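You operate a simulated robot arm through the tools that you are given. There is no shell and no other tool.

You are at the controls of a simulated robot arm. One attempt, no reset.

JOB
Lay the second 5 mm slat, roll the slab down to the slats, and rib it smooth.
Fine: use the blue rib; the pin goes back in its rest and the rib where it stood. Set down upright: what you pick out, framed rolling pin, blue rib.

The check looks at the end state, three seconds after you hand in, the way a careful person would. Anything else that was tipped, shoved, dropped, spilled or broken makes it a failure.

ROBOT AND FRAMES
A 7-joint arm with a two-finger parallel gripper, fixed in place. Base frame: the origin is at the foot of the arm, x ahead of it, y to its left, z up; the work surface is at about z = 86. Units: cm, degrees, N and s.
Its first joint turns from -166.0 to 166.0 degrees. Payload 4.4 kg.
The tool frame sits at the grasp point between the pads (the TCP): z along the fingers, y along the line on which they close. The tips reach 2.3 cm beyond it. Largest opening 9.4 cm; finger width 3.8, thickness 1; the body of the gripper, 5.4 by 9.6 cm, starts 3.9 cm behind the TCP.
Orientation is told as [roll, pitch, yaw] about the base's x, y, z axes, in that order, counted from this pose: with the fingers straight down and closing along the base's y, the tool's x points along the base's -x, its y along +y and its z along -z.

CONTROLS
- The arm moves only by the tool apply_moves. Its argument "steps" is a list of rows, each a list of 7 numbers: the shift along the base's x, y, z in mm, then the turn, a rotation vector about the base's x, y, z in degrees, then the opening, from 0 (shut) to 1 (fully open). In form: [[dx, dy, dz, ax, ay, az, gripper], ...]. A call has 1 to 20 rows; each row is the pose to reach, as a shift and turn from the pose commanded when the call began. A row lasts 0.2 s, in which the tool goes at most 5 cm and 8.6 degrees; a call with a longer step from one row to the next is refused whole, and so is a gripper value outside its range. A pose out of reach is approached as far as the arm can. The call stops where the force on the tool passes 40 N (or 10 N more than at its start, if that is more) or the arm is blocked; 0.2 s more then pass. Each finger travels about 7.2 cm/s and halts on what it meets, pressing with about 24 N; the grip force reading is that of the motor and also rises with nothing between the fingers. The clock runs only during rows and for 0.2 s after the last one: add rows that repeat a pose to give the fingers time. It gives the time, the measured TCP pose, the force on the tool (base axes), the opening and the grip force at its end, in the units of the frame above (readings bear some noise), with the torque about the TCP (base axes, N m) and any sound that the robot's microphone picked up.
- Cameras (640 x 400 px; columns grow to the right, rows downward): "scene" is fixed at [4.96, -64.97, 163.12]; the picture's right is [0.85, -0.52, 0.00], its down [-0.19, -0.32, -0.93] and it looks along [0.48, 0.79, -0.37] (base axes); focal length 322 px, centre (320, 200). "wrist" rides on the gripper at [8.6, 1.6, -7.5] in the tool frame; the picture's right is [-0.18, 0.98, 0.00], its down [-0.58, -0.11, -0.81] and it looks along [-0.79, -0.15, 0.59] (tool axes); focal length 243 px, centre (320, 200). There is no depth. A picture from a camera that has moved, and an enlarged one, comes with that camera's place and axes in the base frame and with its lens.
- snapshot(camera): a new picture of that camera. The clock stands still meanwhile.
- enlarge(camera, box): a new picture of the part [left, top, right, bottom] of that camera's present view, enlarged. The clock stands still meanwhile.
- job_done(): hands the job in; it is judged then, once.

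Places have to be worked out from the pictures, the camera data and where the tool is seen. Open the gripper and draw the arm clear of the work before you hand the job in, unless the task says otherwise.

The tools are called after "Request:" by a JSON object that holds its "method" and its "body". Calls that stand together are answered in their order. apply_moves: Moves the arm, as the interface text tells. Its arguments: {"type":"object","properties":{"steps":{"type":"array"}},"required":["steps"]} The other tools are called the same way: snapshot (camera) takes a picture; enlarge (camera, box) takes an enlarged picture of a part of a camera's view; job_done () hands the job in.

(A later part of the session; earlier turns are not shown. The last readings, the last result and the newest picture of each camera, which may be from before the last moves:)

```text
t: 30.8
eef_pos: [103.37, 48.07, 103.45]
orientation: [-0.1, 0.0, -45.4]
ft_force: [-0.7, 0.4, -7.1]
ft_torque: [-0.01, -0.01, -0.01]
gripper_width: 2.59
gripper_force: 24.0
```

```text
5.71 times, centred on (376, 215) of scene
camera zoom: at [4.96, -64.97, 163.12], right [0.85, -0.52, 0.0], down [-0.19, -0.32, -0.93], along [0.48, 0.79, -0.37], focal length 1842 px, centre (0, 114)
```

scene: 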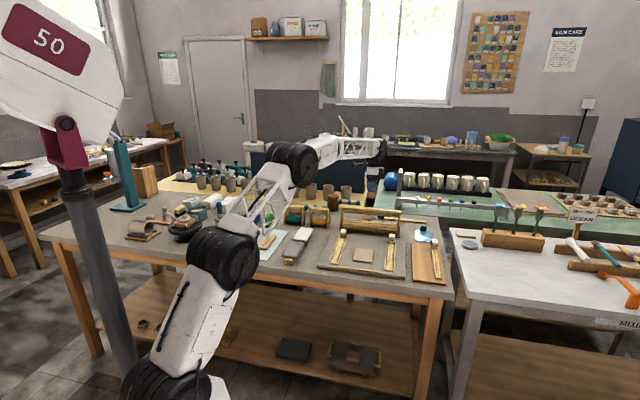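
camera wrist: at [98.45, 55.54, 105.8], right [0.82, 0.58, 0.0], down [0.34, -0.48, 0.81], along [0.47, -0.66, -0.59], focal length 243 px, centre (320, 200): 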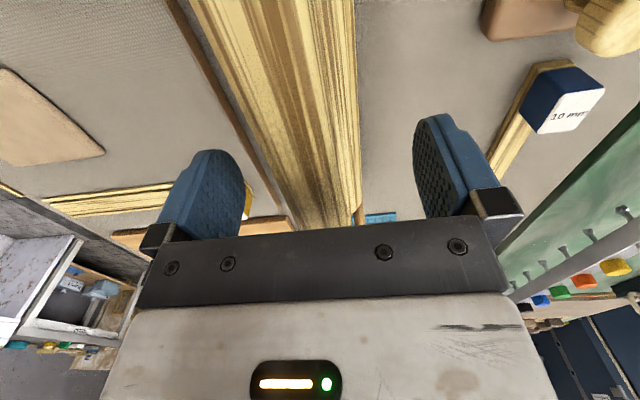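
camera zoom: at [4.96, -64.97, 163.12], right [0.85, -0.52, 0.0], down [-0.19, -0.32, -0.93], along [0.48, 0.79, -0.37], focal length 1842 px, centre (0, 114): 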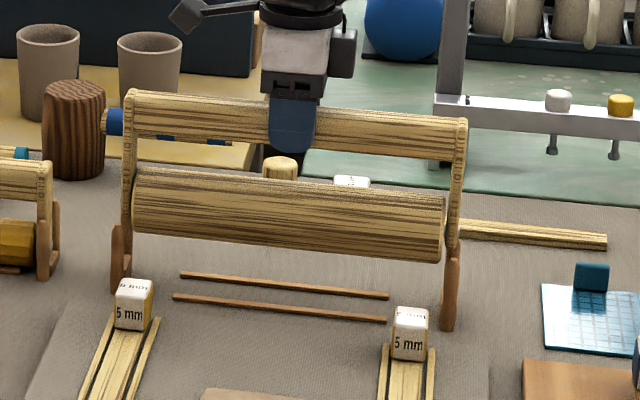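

The pin hangs level at about 7 N. I'll raise it more and carry it over the slab.

Request:
{"method": "apply_moves", "body": {"steps": [[0, 0, 35, 0, 0, 0, 0], [-20, -20, 45, 0, 0, 0.2, 0], [-50, -50, 45, 0, 0, 0.2, 0], [-80, -80, 45, 0, 0, 0.2, 0], [-110, -110, 45, 0, 0, 0.2, 0], [-140, -140, 45, 0, 0, 0.2, 0], [-165, -165, 45, 0, 0, 0.2, 0], [-184, -184, 40, 0, 0, 0.2, 0], [-184, -184, 20, 0, 0, 0.2, 0], [-184, -184, 20, 0, 0, 0.2, 0]]}}

Request:
{"method": "enlarge", "body": {"camera": "scene", "box": [304, 190, 432, 270]}}

Request:
{"method": "snapshot", "body": {"camera": "wrist"}}

```text
t: 33.0
eef_pos: [85.19, 29.65, 105.32]
orientation: [-0.1, 0.1, -45.1]
ft_force: [0.3, 1.1, -7.3]
ft_torque: [-0.05, 0.0, 0.04]
gripper_width: 2.61
gripper_force: 24.1
```

```text
5.00 times, centred on (368, 230) of scene
camera zoom: at [4.96, -64.97, 163.12], right [0.85, -0.52, 0.0], down [-0.19, -0.32, -0.93], along [0.48, 0.79, -0.37], focal length 1612 px, centre (80, 50)
```

zoom: 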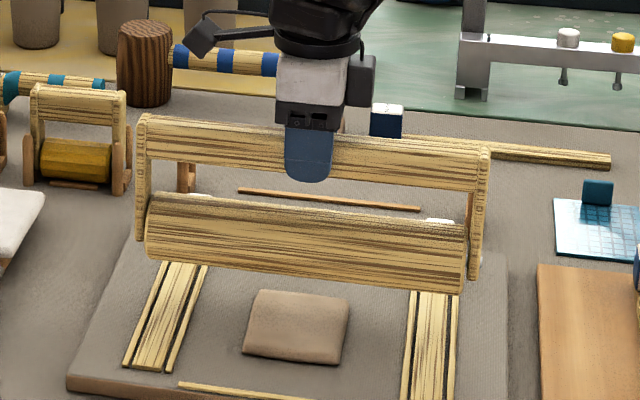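

```text
taken
camera wrist: at [80.16, 37.0, 112.71], right [0.83, 0.56, 0.0], down [0.33, -0.49, 0.81], along [0.45, -0.67, -0.59], focal length 243 px, centre (320, 200)
```

wrist: 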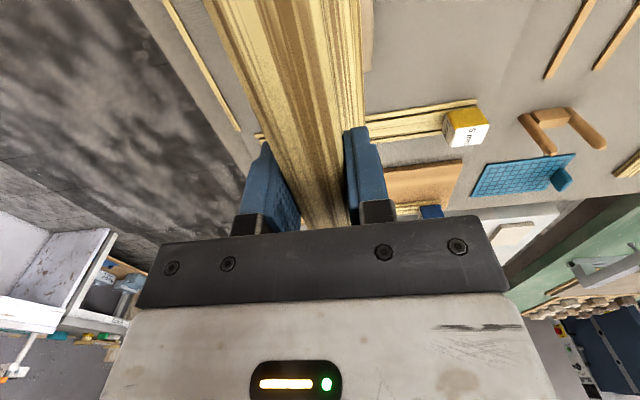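

The roller bottom is near z 94. I'll lower 4 cm and check the alignment over the slats.

Request:
{"method": "apply_moves", "body": {"steps": [[0, 0, -15, 0, 0, 0, 0], [0, 0, -30, 0, 0, 0, 0], [0, 0, -38, 0, 0, 0, 0], [0, 0, -38, 0, 0, 0, 0]]}}

Request:
{"method": "enlarge", "body": {"camera": "scene", "box": [304, 205, 432, 285]}}

```text
t: 34.0
eef_pos: [85.01, 29.69, 101.57]
orientation: [0.0, 0.0, -45.1]
ft_force: [0.1, -1.2, -7.6]
ft_torque: [-0.02, -0.03, 0.03]
gripper_width: 2.59
gripper_force: 23.9
```

```text
5.00 times, centred on (368, 245) of scene
camera zoom: at [4.96, -64.97, 163.12], right [0.85, -0.52, 0.0], down [-0.19, -0.32, -0.93], along [0.48, 0.79, -0.37], focal length 1612 px, centre (80, -25)
```

zoom: 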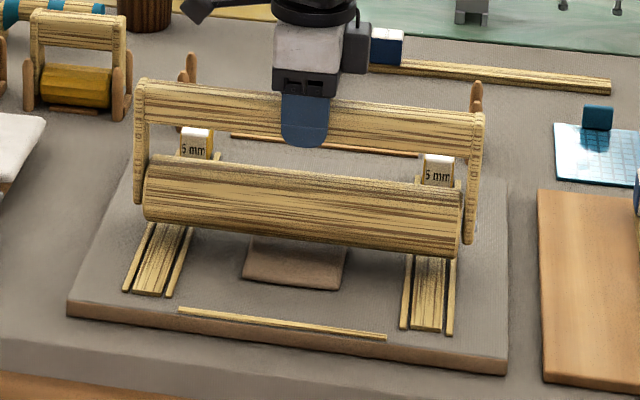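

The roller spans both slats well centred. I'll lower gradually to meet the slab.

Request:
{"method": "apply_moves", "body": {"steps": [[0, 0, -3, 0, 0, 0, 0], [0, 0, -6, 0, 0, 0, 0], [0, 0, -8, 0, 0, 0, 0], [0, 0, -10, 0, 0, 0, 0], [0, 0, -10, 0, 0, 0, 0]]}}

```text
t: 35.2
eef_pos: [84.95, 29.82, 100.68]
orientation: [0.1, -0.1, -45.1]
ft_force: [1.5, -0.6, 10.1]
ft_torque: [0.08, 0.11, 0.04]
gripper_width: 2.57
gripper_force: 24.2
```

Contact with the slab at about 18 N. I'll roll back and forth gently at this height and see how it responds.

Request:
{"method": "apply_moves", "body": {"steps": [[10, 10, -10, 0, 0, 0, 0], [10, 10, 0, 0, 0, 0, 0], [20, 20, 0, 0, 0, 0, 0], [30, 30, 0, 0, 0, 0, 0], [40, 40, 0, 0, 0, 0, 0], [30, 30, 0, 0, 0, 0, 0], [20, 20, 0, 0, 0, 0, 0], [10, 10, 0, 0, 0, 0, 0], [0, 0, 0, 0, 0, 0, 0], [-10, -10, 0, 0, 0, 0, 0], [-20, -20, 0, 0, 0, 0, 0], [-30, -30, 0, 0, 0, 0, 0], [-40, -40, 0, 0, 0, 0, 0], [-30, -30, 0, 0, 0, 0, 0], [-20, -20, 0, 0, 0, 0, 0], [-10, -10, 0, 0, 0, 0, 0], [0, 0, 0, 0, 0, 0, 0]]}}

Request:
{"method": "enlarge", "body": {"camera": "scene", "box": [304, 205, 432, 285]}}

```text
t: 35.6
eef_pos: [85.7, 30.38, 100.6]
orientation: [0.4, -0.2, -45.1]
ft_force: [-3.0, 2.3, 5.2]
ft_torque: [0.56, 0.56, -0.03]
gripper_width: 2.57
gripper_force: 24.2
stopped in row 1: the force on the tool passed its limit at 45 N (the readings are from after the stop); the commanded pose is now the measured one
```

```text
5.00 times, centred on (368, 245) of scene
camera zoom: at [4.96, -64.97, 163.12], right [0.85, -0.52, 0.0], down [-0.19, -0.32, -0.93], along [0.48, 0.79, -0.37], focal length 1612 px, centre (80, -25)
```

zoom: 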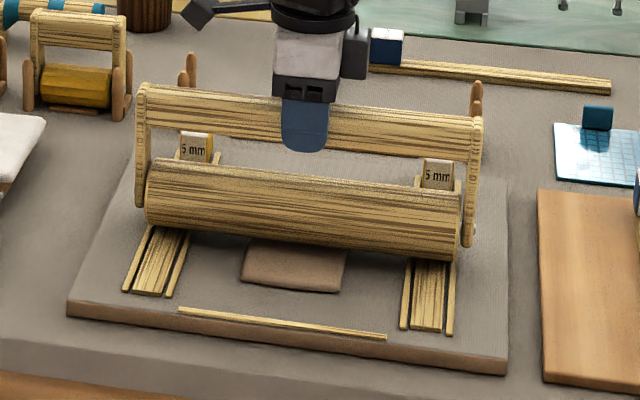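

My first row still had a 1 cm drop in it, so it pressed to 45 N and stopped; nothing looks disturbed. Now I'll roll at this height with no extra drop.

Request:
{"method": "apply_moves", "body": {"steps": [[5, 5, 0, 0, 0, 0, 0], [15, 15, 0, 0, 0, 0, 0], [25, 25, 0, 0, 0, 0, 0], [35, 35, 0, 0, 0, 0, 0], [25, 25, 0, 0, 0, 0, 0], [15, 15, 0, 0, 0, 0, 0], [5, 5, 0, 0, 0, 0, 0], [-5, -5, 0, 0, 0, 0, 0], [-15, -15, 0, 0, 0, 0, 0], [-25, -25, 0, 0, 0, 0, 0], [-35, -35, 0, 0, 0, 0, 0], [-45, -45, 0, 0, 0, 0, 0], [-35, -35, 0, 0, 0, 0, 0], [-25, -25, 0, 0, 0, 0, 0], [-15, -15, 0, 0, 0, 0, 0], [-5, -5, 0, 0, 0, 0, 0]]}}

Request:
{"method": "enlarge", "body": {"camera": "scene", "box": [304, 205, 432, 285]}}

```text
t: 39.0
eef_pos: [85.11, 29.85, 100.39]
orientation: [0.4, -0.2, -45.1]
ft_force: [-1.7, 2.9, -0.9]
ft_torque: [0.32, 0.29, -0.02]
gripper_width: 2.57
gripper_force: 24.0
```

```text
5.00 times, centred on (368, 245) of scene
camera zoom: at [4.96, -64.97, 163.12], right [0.85, -0.52, 0.0], down [-0.19, -0.32, -0.93], along [0.48, 0.79, -0.37], focal length 1612 px, centre (80, -25)
```

zoom: 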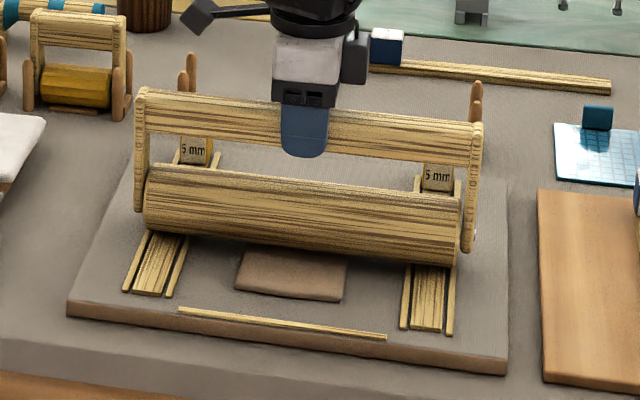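

The slab is spreading. I'll lower 2.5 mm, remove the slight tilt, and roll again over the slab's length.

Request:
{"method": "apply_moves", "body": {"steps": [[0, 0, -1.5, -0.4, 0.2, 0, 0], [10, 10, -2.5, -0.4, 0.2, 0, 0], [20, 20, -2.5, -0.4, 0.2, 0, 0], [30, 30, -2.5, -0.4, 0.2, 0, 0], [40, 40, -2.5, -0.4, 0.2, 0, 0], [30, 30, -2.5, -0.4, 0.2, 0, 0], [20, 20, -2.5, -0.4, 0.2, 0, 0], [10, 10, -2.5, -0.4, 0.2, 0, 0], [0, 0, -2.5, -0.4, 0.2, 0, 0], [-10, -10, -2.5, -0.4, 0.2, 0, 0], [-20, -20, -2.5, -0.4, 0.2, 0, 0], [-30, -30, -2.5, -0.4, 0.2, 0, 0], [-40, -40, -2.5, -0.4, 0.2, 0, 0], [-48, -48, -2.5, -0.4, 0.2, 0, 0], [-40, -40, -2.5, -0.4, 0.2, 0, 0], [-30, -30, -2.5, -0.4, 0.2, 0, 0], [-20, -20, -2.5, -0.4, 0.2, 0, 0], [-10, -10, -2.5, -0.4, 0.2, 0, 0], [0, 0, -2.5, -0.4, 0.2, 0, 0]]}}

Request:
{"method": "enlarge", "body": {"camera": "scene", "box": [304, 205, 432, 285]}}

```text
t: 43.0
eef_pos: [85.14, 29.99, 100.26]
orientation: [0.0, -0.4, -45.2]
ft_force: [-0.6, 0.3, -7.9]
ft_torque: [-0.03, -0.01, 0.0]
gripper_width: 2.56
gripper_force: 24.0
```

```text
5.00 times, centred on (368, 245) of scene
camera zoom: at [4.96, -64.97, 163.12], right [0.85, -0.52, 0.0], down [-0.19, -0.32, -0.93], along [0.48, 0.79, -0.37], focal length 1612 px, centre (80, -25)
```

zoom: 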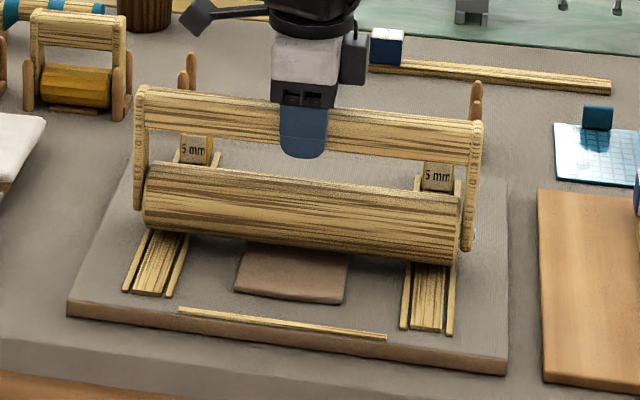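

The pin hangs free again, so the slab has gone down to the roller. I'll lower another 3 mm and roll.

Request:
{"method": "apply_moves", "body": {"steps": [[0, 0, -1.5, 0, 0.3, 0, 0], [10, 10, -3, 0, 0.3, 0, 0], [20, 20, -3, 0, 0.3, 0, 0], [30, 30, -3, 0, 0.3, 0, 0], [40, 40, -3, 0, 0.3, 0, 0], [30, 30, -3, 0, 0.3, 0, 0], [20, 20, -3, 0, 0.3, 0, 0], [10, 10, -3, 0, 0.3, 0, 0], [0, 0, -3, 0, 0.3, 0, 0], [-10, -10, -3, 0, 0.3, 0, 0], [-20, -20, -3, 0, 0.3, 0, 0], [-30, -30, -3, 0, 0.3, 0, 0], [-40, -40, -3, 0, 0.3, 0, 0], [-48, -48, -3, 0, 0.3, 0, 0], [-40, -40, -3, 0, 0.3, 0, 0], [-30, -30, -3, 0, 0.3, 0, 0], [-20, -20, -3, 0, 0.3, 0, 0], [-10, -10, -3, 0, 0.3, 0, 0], [0, 0, -3, 0, 0.3, 0, 0]]}}

Request:
{"method": "enlarge", "body": {"camera": "scene", "box": [304, 205, 432, 285]}}

```text
t: 47.0
eef_pos: [85.09, 29.79, 99.7]
orientation: [-0.2, -0.1, -45.2]
ft_force: [-5.0, 3.3, 11.5]
ft_torque: [-0.07, -0.04, 0.02]
gripper_width: 2.59
gripper_force: 23.7
```

```text
5.00 times, centred on (368, 245) of scene
camera zoom: at [4.96, -64.97, 163.12], right [0.85, -0.52, 0.0], down [-0.19, -0.32, -0.93], along [0.48, 0.79, -0.37], focal length 1612 px, centre (80, -25)
```

zoom: 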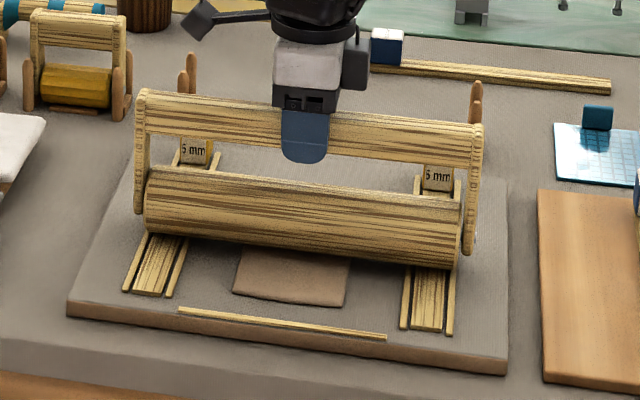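

At z 99.7 there's about 19 N of press, close to my predicted slat contact at 99.75. I'll press 1 mm more and roll several strokes.

Request:
{"method": "apply_moves", "body": {"steps": [[5, 5, -0.5, 0, 0, 0, 0], [15, 15, -1, 0, 0, 0, 0], [25, 25, -1, 0, 0, 0, 0], [35, 35, -1, 0, 0, 0, 0], [45, 45, -1, 0, 0, 0, 0], [35, 35, -1, 0, 0, 0, 0], [25, 25, -1, 0, 0, 0, 0], [15, 15, -1, 0, 0, 0, 0], [5, 5, -1, 0, 0, 0, 0], [-5, -5, -1, 0, 0, 0, 0], [-15, -15, -1, 0, 0, 0, 0], [-25, -25, -1, 0, 0, 0, 0], [-35, -35, -1, 0, 0, 0, 0], [-45, -45, -1, 0, 0, 0, 0], [-50, -50, -1, 0, 0, 0, 0], [-40, -40, -1, 0, 0, 0, 0], [-30, -30, -1, 0, 0, 0, 0], [-20, -20, -1, 0, 0, 0, 0], [-10, -10, -1, 0, 0, 0, 0], [0, 0, -1, 0, 0, 0, 0]]}}

Request:
{"method": "enlarge", "body": {"camera": "scene", "box": [304, 205, 432, 285]}}

```text
t: 51.2
eef_pos: [85.03, 30.01, 99.68]
orientation: [-0.3, -0.1, -45.2]
ft_force: [2.9, -3.3, -0.3]
ft_torque: [-0.19, -0.16, -0.02]
gripper_width: 2.6
gripper_force: 23.3
```

```text
5.00 times, centred on (368, 245) of scene
camera zoom: at [4.96, -64.97, 163.12], right [0.85, -0.52, 0.0], down [-0.19, -0.32, -0.93], along [0.48, 0.79, -0.37], focal length 1612 px, centre (80, -25)
```

zoom: 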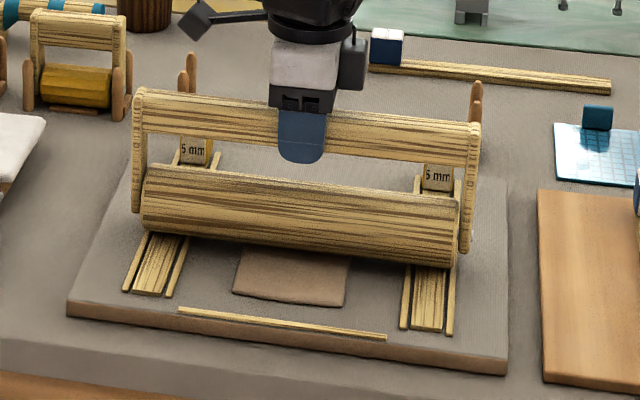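

Force has relaxed again. I'll press straight down in small steps to see whether the roller now bears on the hard slats.

Request:
{"method": "apply_moves", "body": {"steps": [[0, 0, -1, 0.3, 0.1, 0, 0], [0, 0, -2, 0.3, 0.1, 0, 0], [0, 0, -2, 0.3, 0.1, 0, 0]]}}

Request:
{"method": "enlarge", "body": {"camera": "scene", "box": [340, 205, 388, 235]}}

Request:
{"method": "enlarge", "body": {"camera": "scene", "box": [384, 235, 416, 255]}}

Request:
{"method": "enlarge", "body": {"camera": "scene", "box": [320, 235, 352, 255]}}

```text
t: 52.0
eef_pos: [85.18, 30.0, 99.71]
orientation: [-0.2, 0.1, -45.1]
ft_force: [-7.1, 6.9, 16.0]
ft_torque: [-0.01, 0.01, 0.12]
gripper_width: 2.6
gripper_force: 23.5
```

```text
13.33 times, centred on (364, 220) of scene
camera zoom: at [4.96, -64.97, 163.12], right [0.85, -0.52, 0.0], down [-0.19, -0.32, -0.93], along [0.48, 0.79, -0.37], focal length 4298 px, centre (-267, -67)
```

zoom: 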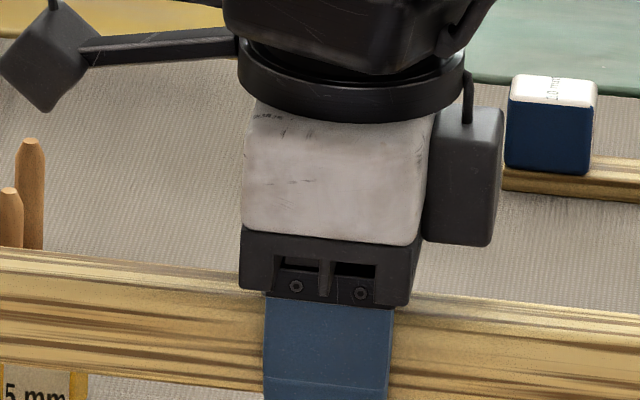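

```text
16.00 times, centred on (400, 245) of scene
camera zoom: at [4.96, -64.97, 163.12], right [0.85, -0.52, 0.0], down [-0.19, -0.32, -0.93], along [0.48, 0.79, -0.37], focal length 5157 px, centre (-960, -520)
```

zoom: 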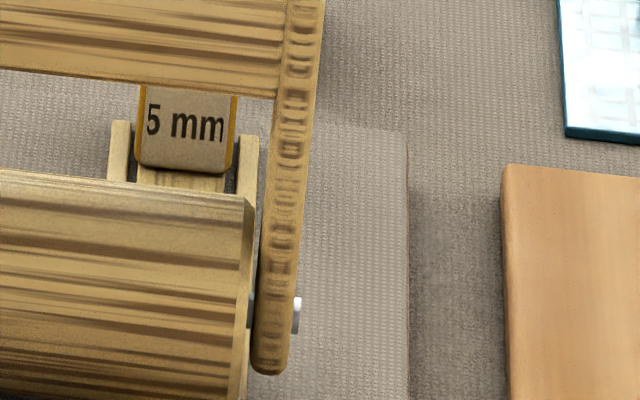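

```text
16.00 times, centred on (336, 245) of scene
camera zoom: at [4.96, -64.97, 163.12], right [0.85, -0.52, 0.0], down [-0.19, -0.32, -0.93], along [0.48, 0.79, -0.37], focal length 5157 px, centre (64, -520)
```

zoom: 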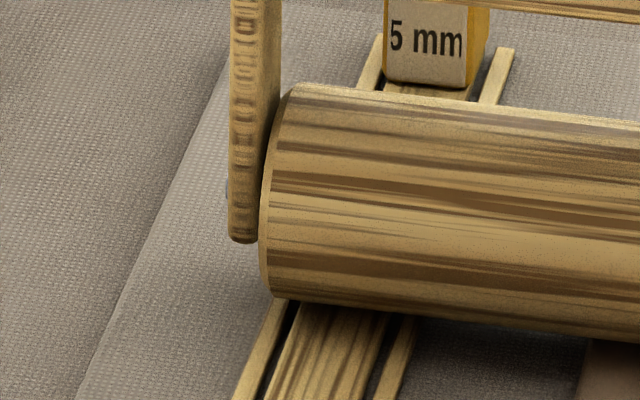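

z stays at 99.71 while force rises to 16 N (about 24 N press), so the roller is on the slats. I'll do full strokes at this press.

Request:
{"method": "apply_moves", "body": {"steps": [[12, 12, 0, 0, 0, 0, 0], [24, 24, 0, 0, 0, 0, 0], [36, 36, 0, 0, 0, 0, 0], [48, 48, 0, 0, 0, 0, 0], [56, 56, 0, 0, 0, 0, 0], [44, 44, 0, 0, 0, 0, 0], [32, 32, 0, 0, 0, 0, 0], [20, 20, 0, 0, 0, 0, 0], [8, 8, 0, 0, 0, 0, 0], [-4, -4, 0, 0, 0, 0, 0], [-16, -16, 0, 0, 0, 0, 0], [-28, -28, 0, 0, 0, 0, 0], [-40, -40, 0, 0, 0, 0, 0], [-52, -52, 0, 0, 0, 0, 0], [-58, -58, 0, 0, 0, 0, 0], [-46, -46, 0, 0, 0, 0, 0], [-34, -34, 0, 0, 0, 0, 0], [-22, -22, 0, 0, 0, 0, 0], [-10, -10, 0, 0, 0, 0, 0], [0, 0, 0, 0, 0, 0, 0]]}}

Request:
{"method": "enlarge", "body": {"camera": "scene", "box": [304, 205, 432, 285]}}

```text
t: 56.2
eef_pos: [85.22, 29.79, 99.74]
orientation: [-0.1, 0.3, -45.2]
ft_force: [-0.1, 0.2, -7.8]
ft_torque: [-0.01, -0.01, -0.02]
gripper_width: 2.59
gripper_force: 23.8
```

```text
5.00 times, centred on (368, 245) of scene
camera zoom: at [4.96, -64.97, 163.12], right [0.85, -0.52, 0.0], down [-0.19, -0.32, -0.93], along [0.48, 0.79, -0.37], focal length 1612 px, centre (80, -25)
```

zoom: 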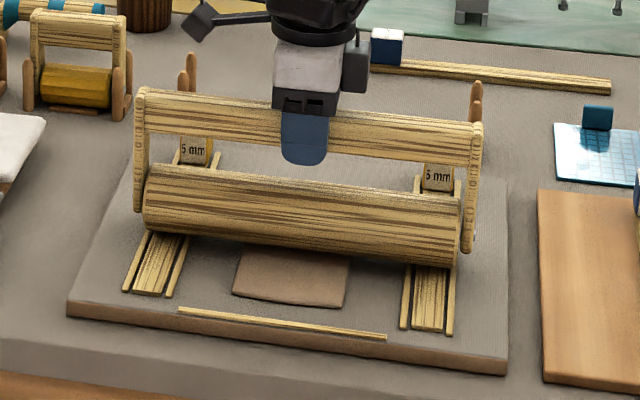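

After rolling, the contact force vanished again, so the clay, not the slats, was carrying the load. I'll lower another 1.5 mm and roll.

Request:
{"method": "apply_moves", "body": {"steps": [[8, 8, -0.8, 0, -0.2, 0, 0], [20, 20, -1.5, 0, -0.2, 0, 0], [32, 32, -1.5, 0, -0.2, 0, 0], [44, 44, -1.5, 0, -0.2, 0, 0], [56, 56, -1.5, 0, -0.2, 0, 0], [44, 44, -1.5, 0, -0.2, 0, 0], [32, 32, -1.5, 0, -0.2, 0, 0], [20, 20, -1.5, 0, -0.2, 0, 0], [8, 8, -1.5, 0, -0.2, 0, 0], [-4, -4, -1.5, 0, -0.2, 0, 0], [-16, -16, -1.5, 0, -0.2, 0, 0], [-28, -28, -1.5, 0, -0.2, 0, 0], [-40, -40, -1.5, 0, -0.2, 0, 0], [-52, -52, -1.5, 0, -0.2, 0, 0], [-58, -58, -1.5, 0, -0.2, 0, 0], [-46, -46, -1.5, 0, -0.2, 0, 0], [-34, -34, -1.5, 0, -0.2, 0, 0], [-22, -22, -1.5, 0, -0.2, 0, 0], [-10, -10, -1.5, 0, -0.2, 0, 0], [0, 0, -1.5, 0, -0.2, 0, 0]]}}

Request:
{"method": "enlarge", "body": {"camera": "scene", "box": [304, 205, 432, 285]}}

```text
t: 60.4
eef_pos: [85.2, 29.66, 99.54]
orientation: [0.1, 0.1, -45.2]
ft_force: [-0.9, -0.2, -1.6]
ft_torque: [-0.26, -0.24, -0.02]
gripper_width: 2.59
gripper_force: 24.5
```

```text
5.00 times, centred on (368, 245) of scene
camera zoom: at [4.96, -64.97, 163.12], right [0.85, -0.52, 0.0], down [-0.19, -0.32, -0.93], along [0.48, 0.79, -0.37], focal length 1612 px, centre (80, -25)
```

zoom: 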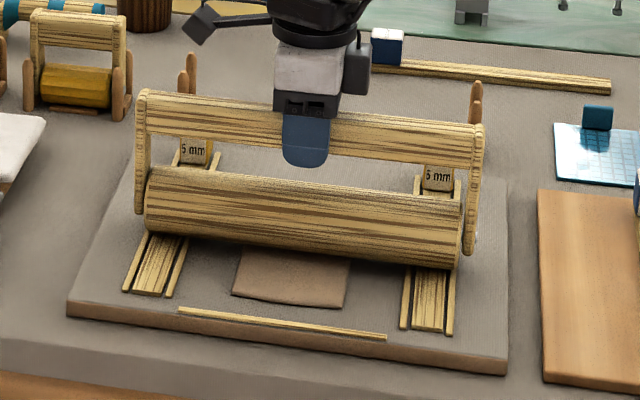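

The bar top hasn't moved in the picture while the fingers crept down it, so the pin already seems to bear on the slats. I'll lift 7 cm to inspect the slab.

Request:
{"method": "apply_moves", "body": {"steps": [[0, 0, 15, 0, 0, 0, 0], [0, 0, 40, 0, 0, 0, 0], [0, 0, 70, 0, 0, 0, 0], [0, 0, 70, 0, 0, 0, 0]]}}

Request:
{"method": "enlarge", "body": {"camera": "scene", "box": [304, 205, 432, 285]}}

Request:
{"method": "enlarge", "body": {"camera": "scene", "box": [340, 235, 404, 275]}}

```text
t: 61.4
eef_pos: [85.25, 29.93, 106.5]
orientation: [0.0, 0.1, -45.2]
ft_force: [0.2, -0.5, -7.6]
ft_torque: [-0.01, -0.01, -0.05]
gripper_width: 2.59
gripper_force: 23.7
```

```text
5.00 times, centred on (368, 245) of scene
camera zoom: at [4.96, -64.97, 163.12], right [0.85, -0.52, 0.0], down [-0.19, -0.32, -0.93], along [0.48, 0.79, -0.37], focal length 1612 px, centre (80, -25)
```

zoom: 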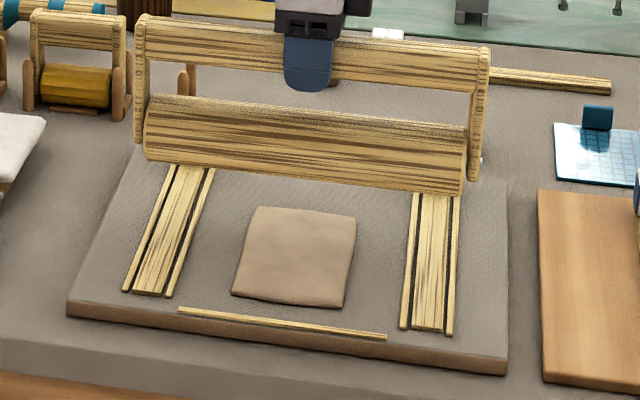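

```text
10.00 times, centred on (372, 255) of scene
camera zoom: at [4.96, -64.97, 163.12], right [0.85, -0.52, 0.0], down [-0.19, -0.32, -0.93], along [0.48, 0.79, -0.37], focal length 3223 px, centre (-200, -350)
```

zoom: 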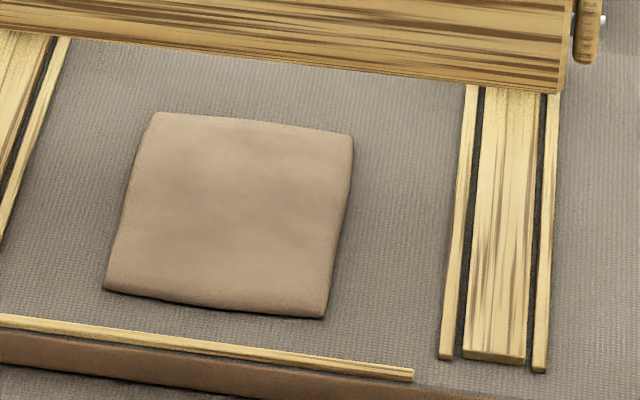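

The slab has lengthened; I'll compare its edge thickness with the slat's end face.

Request:
{"method": "enlarge", "body": {"camera": "scene", "box": [346, 256, 378, 276]}}

Request:
{"method": "enlarge", "body": {"camera": "scene", "box": [372, 260, 404, 280]}}

Request:
{"method": "snapshot", "body": {"camera": "wrist"}}

```text
16.00 times, centred on (362, 266) of scene
camera zoom: at [4.96, -64.97, 163.12], right [0.85, -0.52, 0.0], down [-0.19, -0.32, -0.93], along [0.48, 0.79, -0.37], focal length 5157 px, centre (-352, -856)
```

zoom: 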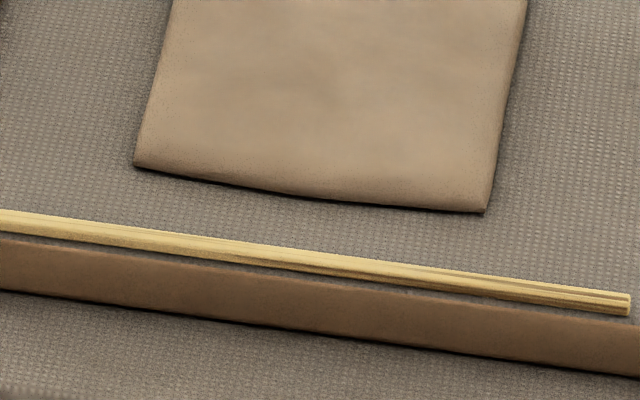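

```text
16.00 times, centred on (388, 270) of scene
camera zoom: at [4.96, -64.97, 163.12], right [0.85, -0.52, 0.0], down [-0.19, -0.32, -0.93], along [0.48, 0.79, -0.37], focal length 5157 px, centre (-768, -920)
```

zoom: 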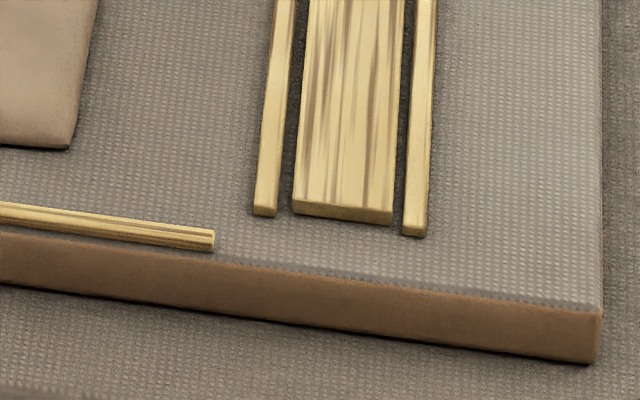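

```text
taken
camera wrist: at [80.24, 37.26, 114.01], right [0.83, 0.56, 0.0], down [0.33, -0.49, 0.81], along [0.45, -0.67, -0.59], focal length 243 px, centre (320, 200)
```

wrist: 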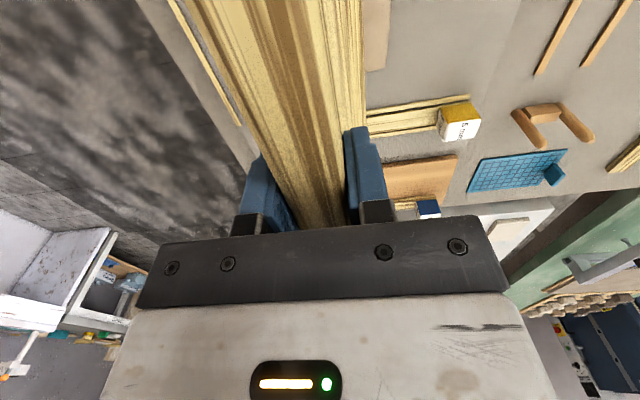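

The slab now measures about 15.2 × 9.2 cm. The fingers slipped about 8 mm on the bar, so it was already at slat height, but my strokes stopped at f 73.2 and its near edge is at 72.4. I'll set down again and roll to the near end of the slats.

Request:
{"method": "apply_moves", "body": {"steps": [[0, 0, -30, 0, 0, 0, 0], [0, 0, -55, 0, 0, 0, 0], [0, 0, -66, 0, 0, 0, 0], [0, 0, -70, 0, 0, 0, 0], [0, 0, -71, 0, 0, 0, 0], [-10, -10, -71, 0, 0, 0, 0], [-20, -20, -71, 0, 0, 0, 0], [-30, -30, -71, 0, 0, 0, 0], [-40, -40, -71, 0, 0, 0, 0], [-50, -50, -71, 0, 0, 0, 0], [-60, -60, -71, 0, 0, 0, 0], [-66, -66, -71, 0, 0, 0, 0], [-66, -66, -71, 0, 0, 0, 0]]}}

Request:
{"method": "enlarge", "body": {"camera": "scene", "box": [304, 215, 432, 295]}}

```text
t: 64.2
eef_pos: [78.54, 23.21, 99.38]
orientation: [0.1, 0.1, -45.1]
ft_force: [0.3, -1.1, 7.0]
ft_torque: [-0.44, -0.44, 0.01]
gripper_width: 2.6
gripper_force: 23.9
```

```text
5.00 times, centred on (368, 255) of scene
camera zoom: at [4.96, -64.97, 163.12], right [0.85, -0.52, 0.0], down [-0.19, -0.32, -0.93], along [0.48, 0.79, -0.37], focal length 1612 px, centre (80, -75)
```

zoom: 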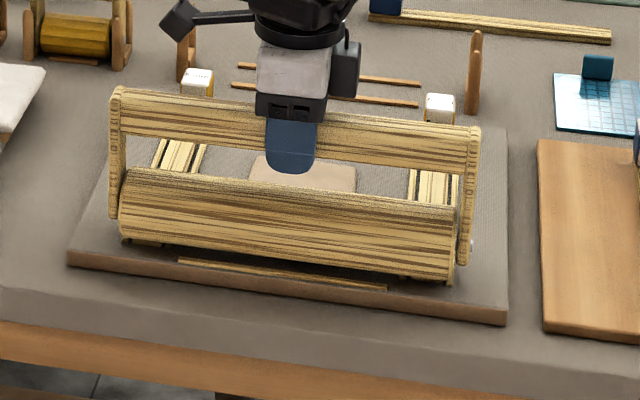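

At the near end with about 15 N on. I'll zoom in on both slat contacts.

Request:
{"method": "enlarge", "body": {"camera": "scene", "box": [320, 250, 352, 270]}}

Request:
{"method": "enlarge", "body": {"camera": "scene", "box": [376, 256, 408, 276]}}

```text
16.00 times, centred on (336, 260) of scene
camera zoom: at [4.96, -64.97, 163.12], right [0.85, -0.52, 0.0], down [-0.19, -0.32, -0.93], along [0.48, 0.79, -0.37], focal length 5157 px, centre (64, -760)
```

zoom: 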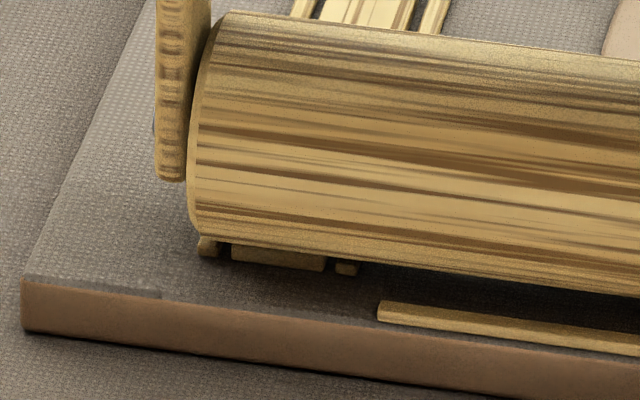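

```text
16.00 times, centred on (392, 266) of scene
camera zoom: at [4.96, -64.97, 163.12], right [0.85, -0.52, 0.0], down [-0.19, -0.32, -0.93], along [0.48, 0.79, -0.37], focal length 5157 px, centre (-832, -856)
```

zoom: 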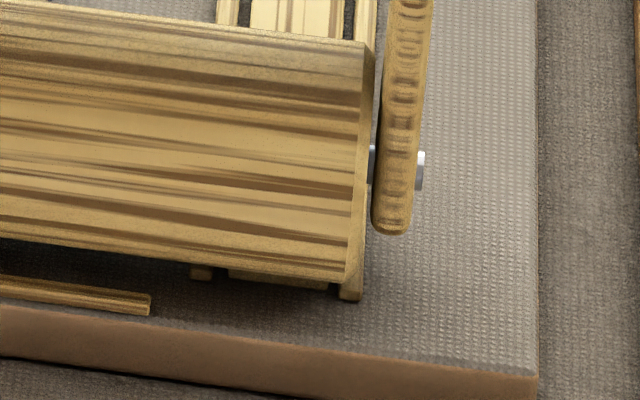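

Both ends of the roller sit directly on the slat ends. I'll make one more full forward-and-back stroke at about this press.

Request:
{"method": "apply_moves", "body": {"steps": [[0, 0, -1, 0, 0, 0, 0], [13, 13, -1, 0, 0, 0, 0], [26, 26, -1, 0, 0, 0, 0], [39, 39, -1, 0, 0, 0, 0], [52, 52, -1, 0, 0, 0, 0], [65, 65, -1, 0, 0, 0, 0], [78, 78, -1, 0, 0, 0, 0], [91, 91, -1, 0, 0, 0, 0], [104, 104, -1, 0, 0, 0, 0], [117, 117, -1, 0, 0, 0, 0], [121, 121, -1, 0, 0, 0, 0], [121, 121, -1, 0, 0, 0, 0]]}}

Request:
{"method": "enlarge", "body": {"camera": "scene", "box": [304, 205, 432, 285]}}

```text
t: 66.8
eef_pos: [90.59, 35.32, 99.16]
orientation: [0.0, 0.2, -45.1]
ft_force: [-0.6, 0.6, -1.1]
ft_torque: [0.34, 0.29, -0.09]
gripper_width: 2.6
gripper_force: 24.9
```

```text
5.00 times, centred on (368, 245) of scene
camera zoom: at [4.96, -64.97, 163.12], right [0.85, -0.52, 0.0], down [-0.19, -0.32, -0.93], along [0.48, 0.79, -0.37], focal length 1612 px, centre (80, -25)
```

zoom: 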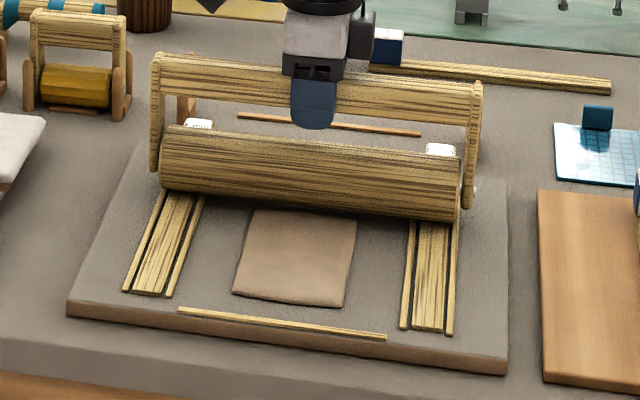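

The slab outline is unchanged now, so it's down to the slats. One last stroke back to the near end to finish evenly.

Request:
{"method": "apply_moves", "body": {"steps": [[0, 0, -1, 0, 0, 0, 0], [-13, -13, -1, 0, 0, 0, 0], [-26, -26, -1, 0, 0, 0, 0], [-39, -39, -1, 0, 0, 0, 0], [-52, -52, -1, 0, 0, 0, 0], [-65, -65, -1, 0, 0, 0, 0], [-78, -78, -1, 0, 0, 0, 0], [-91, -91, -1, 0, 0, 0, 0], [-104, -104, -1, 0, 0, 0, 0], [-117, -117, -1, 0, 0, 0, 0], [-121, -121, -1, 0, 0, 0, 0], [-117, -117, -1, 0, 0, 0, 0], [-104, -104, -1, 0, 0, 0, 0], [-91, -91, -1, 0, 0, 0, 0], [-78, -78, -1, 0, 0, 0, 0], [-65, -65, -1, 0, 0, 0, 0], [-52, -52, -1, 0, 0, 0, 0]]}}

Request:
{"method": "enlarge", "body": {"camera": "scene", "box": [304, 205, 432, 285]}}

```text
t: 70.4
eef_pos: [85.35, 30.08, 99.33]
orientation: [0.0, 0.1, -45.2]
ft_force: [0.0, 0.7, -7.2]
ft_torque: [0.0, -0.01, 0.04]
gripper_width: 2.59
gripper_force: 23.8
```

```text
5.00 times, centred on (368, 245) of scene
camera zoom: at [4.96, -64.97, 163.12], right [0.85, -0.52, 0.0], down [-0.19, -0.32, -0.93], along [0.48, 0.79, -0.37], focal length 1612 px, centre (80, -25)
```

zoom: 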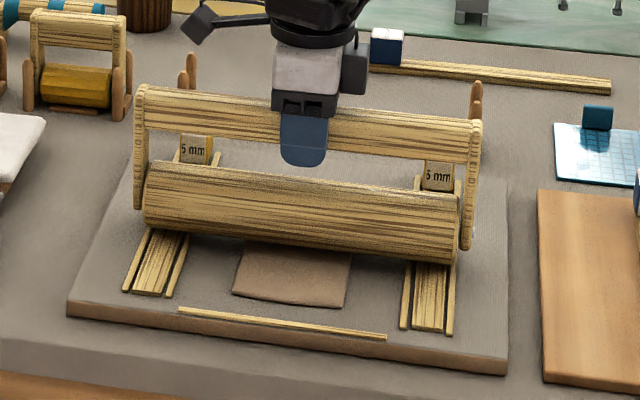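

The pin hangs free again, having crept in the grip. I'll re-press for about 15 N and make slower strokes, checking contact at intervals.

Request:
{"method": "apply_moves", "body": {"steps": [[0, 0, -1, 0, 0, 0, 0], [0, 0, -2, 0, 0, 0, 0], [0, 0, -3, 0, 0, 0, 0], [0, 0, -3, 0, 0, 0, 0]]}}

```text
t: 71.4
eef_pos: [85.35, 30.1, 99.04]
orientation: [0.2, 0.0, -45.1]
ft_force: [-0.8, 2.1, 17.9]
ft_torque: [0.12, -0.02, 0.14]
gripper_width: 2.62
gripper_force: 24.7
```

25 N of contact. Rolling slowly to the near end.

Request:
{"method": "apply_moves", "body": {"steps": [[-6, -6, 0, 0, 0, 0, 0], [-12, -12, 0, 0, 0, 0, 0], [-18, -18, 0, 0, 0, 0, 0], [-24, -24, 0, 0, 0, 0, 0], [-30, -30, 0, 0, 0, 0, 0], [-36, -36, 0, 0, 0, 0, 0], [-42, -42, 0, 0, 0, 0, 0], [-48, -48, 0, 0, 0, 0, 0], [-54, -54, 0, 0, 0, 0, 0], [-60, -60, 0, 0, 0, 0, 0], [-66, -66, 0, 0, 0, 0, 0]]}}

```text
t: 73.8
eef_pos: [78.8, 23.62, 98.89]
orientation: [-0.1, 0.1, -45.1]
ft_force: [-7.5, 7.4, 15.7]
ft_torque: [-0.03, -0.01, 0.01]
gripper_width: 2.61
gripper_force: 23.5
```

Still 23 N at the near end. Now slowly forward along the full slab.

Request:
{"method": "apply_moves", "body": {"steps": [[-2, -2, 0, 0, 0, 0, 0], [7, 7, 0, 0, 0, 0, 0], [14, 14, 0, 0, 0, 0, 0], [21, 21, 0, 0, 0, 0, 0], [28, 28, 0, 0, 0, 0, 0], [35, 35, 0, 0, 0, 0, 0], [42, 42, 0, 0, 0, 0, 0], [49, 49, 0, 0, 0, 0, 0], [56, 56, 0, 0, 0, 0, 0], [63, 63, 0, 0, 0, 0, 0], [70, 70, 0, 0, 0, 0, 0], [77, 77, 0, 0, 0, 0, 0], [84, 84, 0, 0, 0, 0, 0], [91, 91, 0, 0, 0, 0, 0], [98, 98, 0, 0, 0, 0, 0], [105, 105, 0, 0, 0, 0, 0], [112, 112, 0, 0, 0, 0, 0], [117, 117, 0, 0, 0, 0, 0]]}}

Request:
{"method": "enlarge", "body": {"camera": "scene", "box": [304, 205, 432, 285]}}

```text
t: 77.6
eef_pos: [90.46, 35.28, 98.9]
orientation: [0.0, 0.2, -45.1]
ft_force: [-1.1, -0.1, -6.2]
ft_torque: [-0.04, 0.0, 0.02]
gripper_width: 2.58
gripper_force: 23.5
```

```text
5.00 times, centred on (368, 245) of scene
camera zoom: at [4.96, -64.97, 163.12], right [0.85, -0.52, 0.0], down [-0.19, -0.32, -0.93], along [0.48, 0.79, -0.37], focal length 1612 px, centre (80, -25)
```

zoom: 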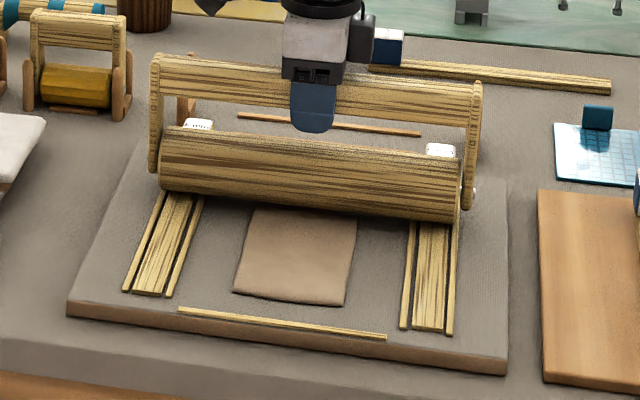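

The outline is stable over repeated strokes, so rolling is done. I'll lift the pin clear of the blocks and carry it back above its rest.

Request:
{"method": "apply_moves", "body": {"steps": [[0, 0, 15, 0, 0, 0, 0], [0, 0, 50, 0, 0, 0, 0], [0, 0, 90, 0, 0, 0, 0], [25, 25, 90, 0, 0, 0, 0], [55, 55, 90, 0, 0, 0, 0], [85, 85, 90, 0, 0, 0, 0], [115, 115, 90, 0, 0, -0.1, 0], [129, 129, 90, 0, 0, -0.1, 0], [129, 129, 90, 0, 0, -0.1, 0], [129, 129, 90, 0, 0, -0.1, 0]]}}

Request:
{"method": "enlarge", "body": {"camera": "scene", "box": [320, 170, 432, 240]}}

Request:
{"method": "enlarge", "body": {"camera": "scene", "box": [304, 225, 432, 285]}}

```text
t: 79.8
eef_pos: [103.37, 48.19, 107.82]
orientation: [0.0, 0.1, -45.1]
ft_force: [0.3, 0.5, -7.2]
ft_torque: [0.01, -0.02, 0.04]
gripper_width: 2.58
gripper_force: 24.1
```

```text
5.71 times, centred on (376, 205) of scene
camera zoom: at [4.96, -64.97, 163.12], right [0.85, -0.52, 0.0], down [-0.19, -0.32, -0.93], along [0.48, 0.79, -0.37], focal length 1842 px, centre (0, 171)
```

zoom: 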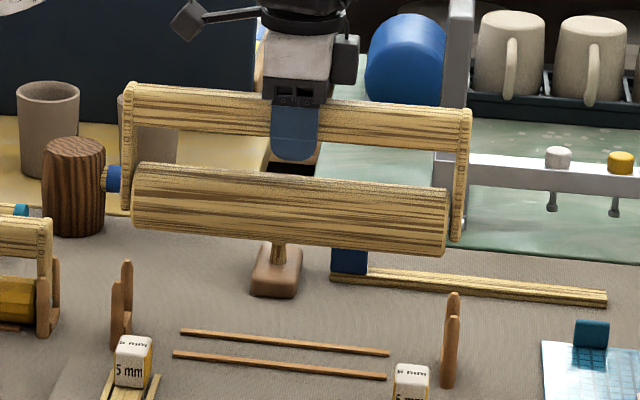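

```text
5.00 times, centred on (368, 255) of scene
camera zoom: at [4.96, -64.97, 163.12], right [0.85, -0.52, 0.0], down [-0.19, -0.32, -0.93], along [0.48, 0.79, -0.37], focal length 1612 px, centre (80, -75)
```

zoom: 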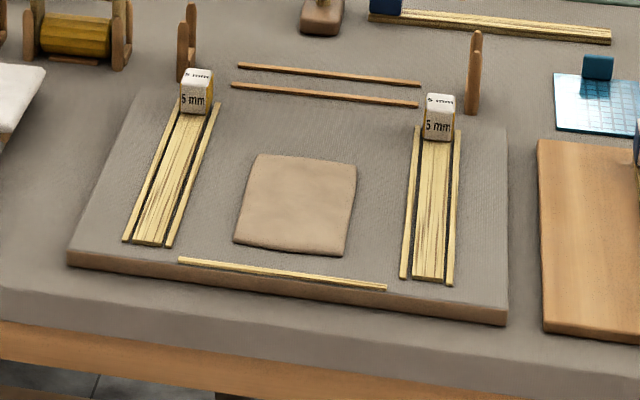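

The pin hangs directly above its posts, at the recorded x, y. I'll lower towards the rest, watching forces.

Request:
{"method": "apply_moves", "body": {"steps": [[0, -0.5, -30, 0, 0, 0, 0], [0, -0.5, -55, 0, 0, 0, 0], [0, -0.5, -75, 0, 0, 0, 0], [0, -0.5, -85, 0, 0, 0, 0], [0, -0.5, -90, 0, 0, 0, 0], [0, -0.5, -90, 0, 0, 0, 0]]}}

Request:
{"method": "enlarge", "body": {"camera": "scene", "box": [328, 190, 424, 250]}}

```text
t: 81.2
eef_pos: [103.54, 48.19, 98.7]
orientation: [0.0, 0.1, -45.2]
ft_force: [-0.9, 0.3, -8.2]
ft_torque: [-0.01, 0.02, -0.02]
gripper_width: 2.61
gripper_force: 24.3
```

```text
6.67 times, centred on (376, 220) of scene
camera zoom: at [4.96, -64.97, 163.12], right [0.85, -0.52, 0.0], down [-0.19, -0.32, -0.93], along [0.48, 0.79, -0.37], focal length 2149 px, centre (-53, 67)
```

zoom: 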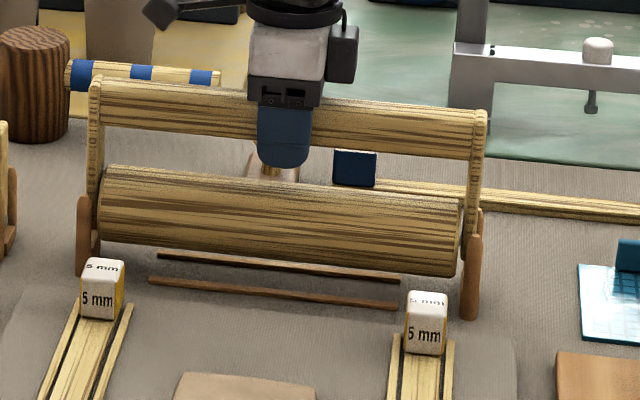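

The picture shows about 1.9 cm left to go, with the ends aligned to their original columns. I'll lower in small steps.

Request:
{"method": "apply_moves", "body": {"steps": [[-0.7, -0.7, -5, 0, 0, 0, 0], [-0.7, -0.7, -9, 0, 0, 0, 0], [-0.7, -0.7, -12, 0, 0, 0, 0], [-0.7, -0.7, -14, 0, 0, 0, 0], [-0.7, -0.7, -14, 0, 0, 0, 0]]}}

Request:
{"method": "enlarge", "body": {"camera": "scene", "box": [328, 190, 424, 250]}}

```text
t: 82.4
eef_pos: [103.46, 48.13, 97.41]
orientation: [-0.1, 0.1, -45.1]
ft_force: [0.4, 0.7, -7.4]
ft_torque: [-0.01, 0.0, 0.0]
gripper_width: 2.59
gripper_force: 24.6
```

```text
6.67 times, centred on (376, 220) of scene
camera zoom: at [4.96, -64.97, 163.12], right [0.85, -0.52, 0.0], down [-0.19, -0.32, -0.93], along [0.48, 0.79, -0.37], focal length 2149 px, centre (-53, 67)
```

zoom: 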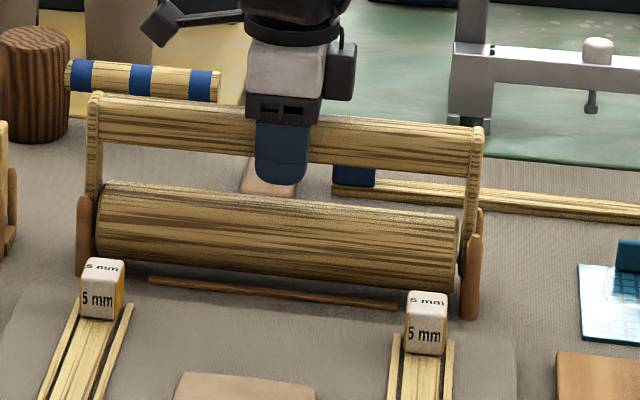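

About 6 mm remains. I'll lower the last part in 1–2 mm steps.

Request:
{"method": "apply_moves", "body": {"steps": [[0, 0, -2, 0, 0, 0, 0], [0, 0, -4, 0, 0, 0, 0], [0, 0, -5, 0, 0, 0, 0], [0, 0, -5, 0, 0, 0, 0]]}}

```text
t: 83.4
eef_pos: [103.29, 48.13, 96.95]
orientation: [0.0, 0.1, -45.2]
ft_force: [0.2, -0.2, -6.8]
ft_torque: [-0.02, 0.0, -0.03]
gripper_width: 2.58
gripper_force: 23.8
```

Request:
{"method": "apply_moves", "body": {"steps": [[0, 0, -1, 0, 0, 0, 0], [0, 0, -2, 0, 0, 0, 0], [0, 0, -2, 0, 0, 0, 0]]}}

Request:
{"method": "enlarge", "body": {"camera": "scene", "box": [328, 190, 424, 250]}}

```text
t: 84.2
eef_pos: [103.42, 48.07, 96.75]
orientation: [0.0, 0.1, -45.2]
ft_force: [0.1, 1.2, -5.1]
ft_torque: [0.28, 0.22, -0.08]
gripper_width: 2.58
gripper_force: 23.8
```

```text
6.67 times, centred on (376, 220) of scene
camera zoom: at [4.96, -64.97, 163.12], right [0.85, -0.52, 0.0], down [-0.19, -0.32, -0.93], along [0.48, 0.79, -0.37], focal length 2149 px, centre (-53, 67)
```

zoom: 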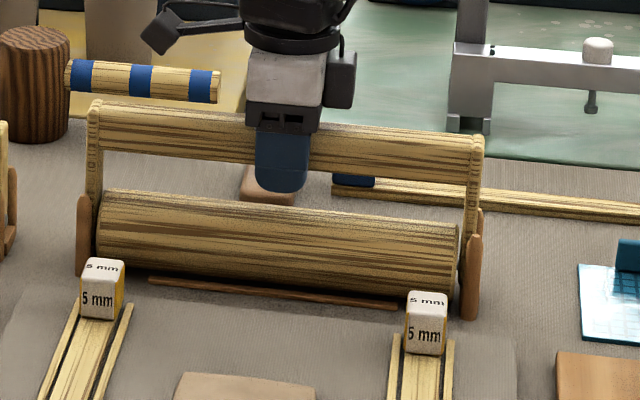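

The picture matches the original rest pose and the weight is starting to transfer. Another 1 mm, then I'll check.

Request:
{"method": "apply_moves", "body": {"steps": [[0, 0, -0.6, 0, 0, 0, 0], [0, 0, -1, 0, 0, 0, 0], [0, 0, -1, 0, 0, 0, 0]]}}

```text
t: 85.0
eef_pos: [103.39, 48.06, 96.87]
orientation: [0.2, 0.1, -45.1]
ft_force: [-4.9, -2.6, 11.5]
ft_torque: [-0.02, 0.6, 0.07]
gripper_width: 2.57
gripper_force: 23.8
```

Fully supported now, with a slight over-press. I'll back off 0.5 mm and open slowly.

Request:
{"method": "apply_moves", "body": {"steps": [[-0.2, -0.2, 0.5, 0, 0, 0, 0], [-0.2, -0.2, 0.5, 0, 0, 0, 0.2], [-0.2, -0.2, 0.5, 0, 0, 0, 0.3], [-0.2, -0.2, 0.5, 0, 0, 0, 0.4], [-0.2, -0.2, 0.5, 0, 0, 0, 0.6], [-0.2, -0.2, 0.5, 0, 0, 0, 0.8], [-0.2, -0.2, 0.5, 0, 0, 0, 0.9], [-0.2, -0.2, 0.5, 0, 0, 0, 0.9]]}}

Request:
{"method": "enlarge", "body": {"camera": "scene", "box": [328, 190, 424, 250]}}

Request:
{"method": "snapshot", "body": {"camera": "wrist"}}

```text
t: 86.8
eef_pos: [103.39, 48.0, 96.72]
orientation: [0.0, 0.1, -45.2]
ft_force: [-1.5, 0.2, 0.6]
ft_torque: [-0.02, 0.01, -0.02]
gripper_width: 8.45
gripper_force: 0.1
```

```text
6.67 times, centred on (376, 220) of scene
camera zoom: at [4.96, -64.97, 163.12], right [0.85, -0.52, 0.0], down [-0.19, -0.32, -0.93], along [0.48, 0.79, -0.37], focal length 2149 px, centre (-53, 67)
```

zoom: 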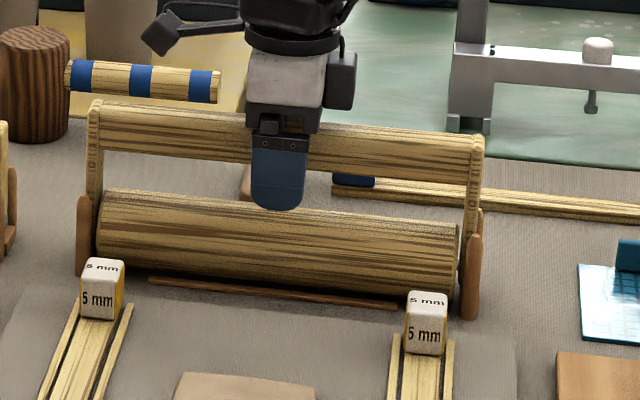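

```text
taken
camera wrist: at [98.39, 55.34, 104.26], right [0.83, 0.56, 0.0], down [0.33, -0.49, 0.81], along [0.45, -0.67, -0.59], focal length 243 px, centre (320, 200)
```

wrist: 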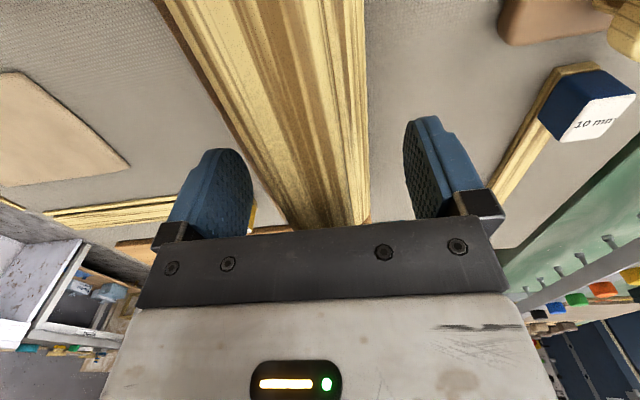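

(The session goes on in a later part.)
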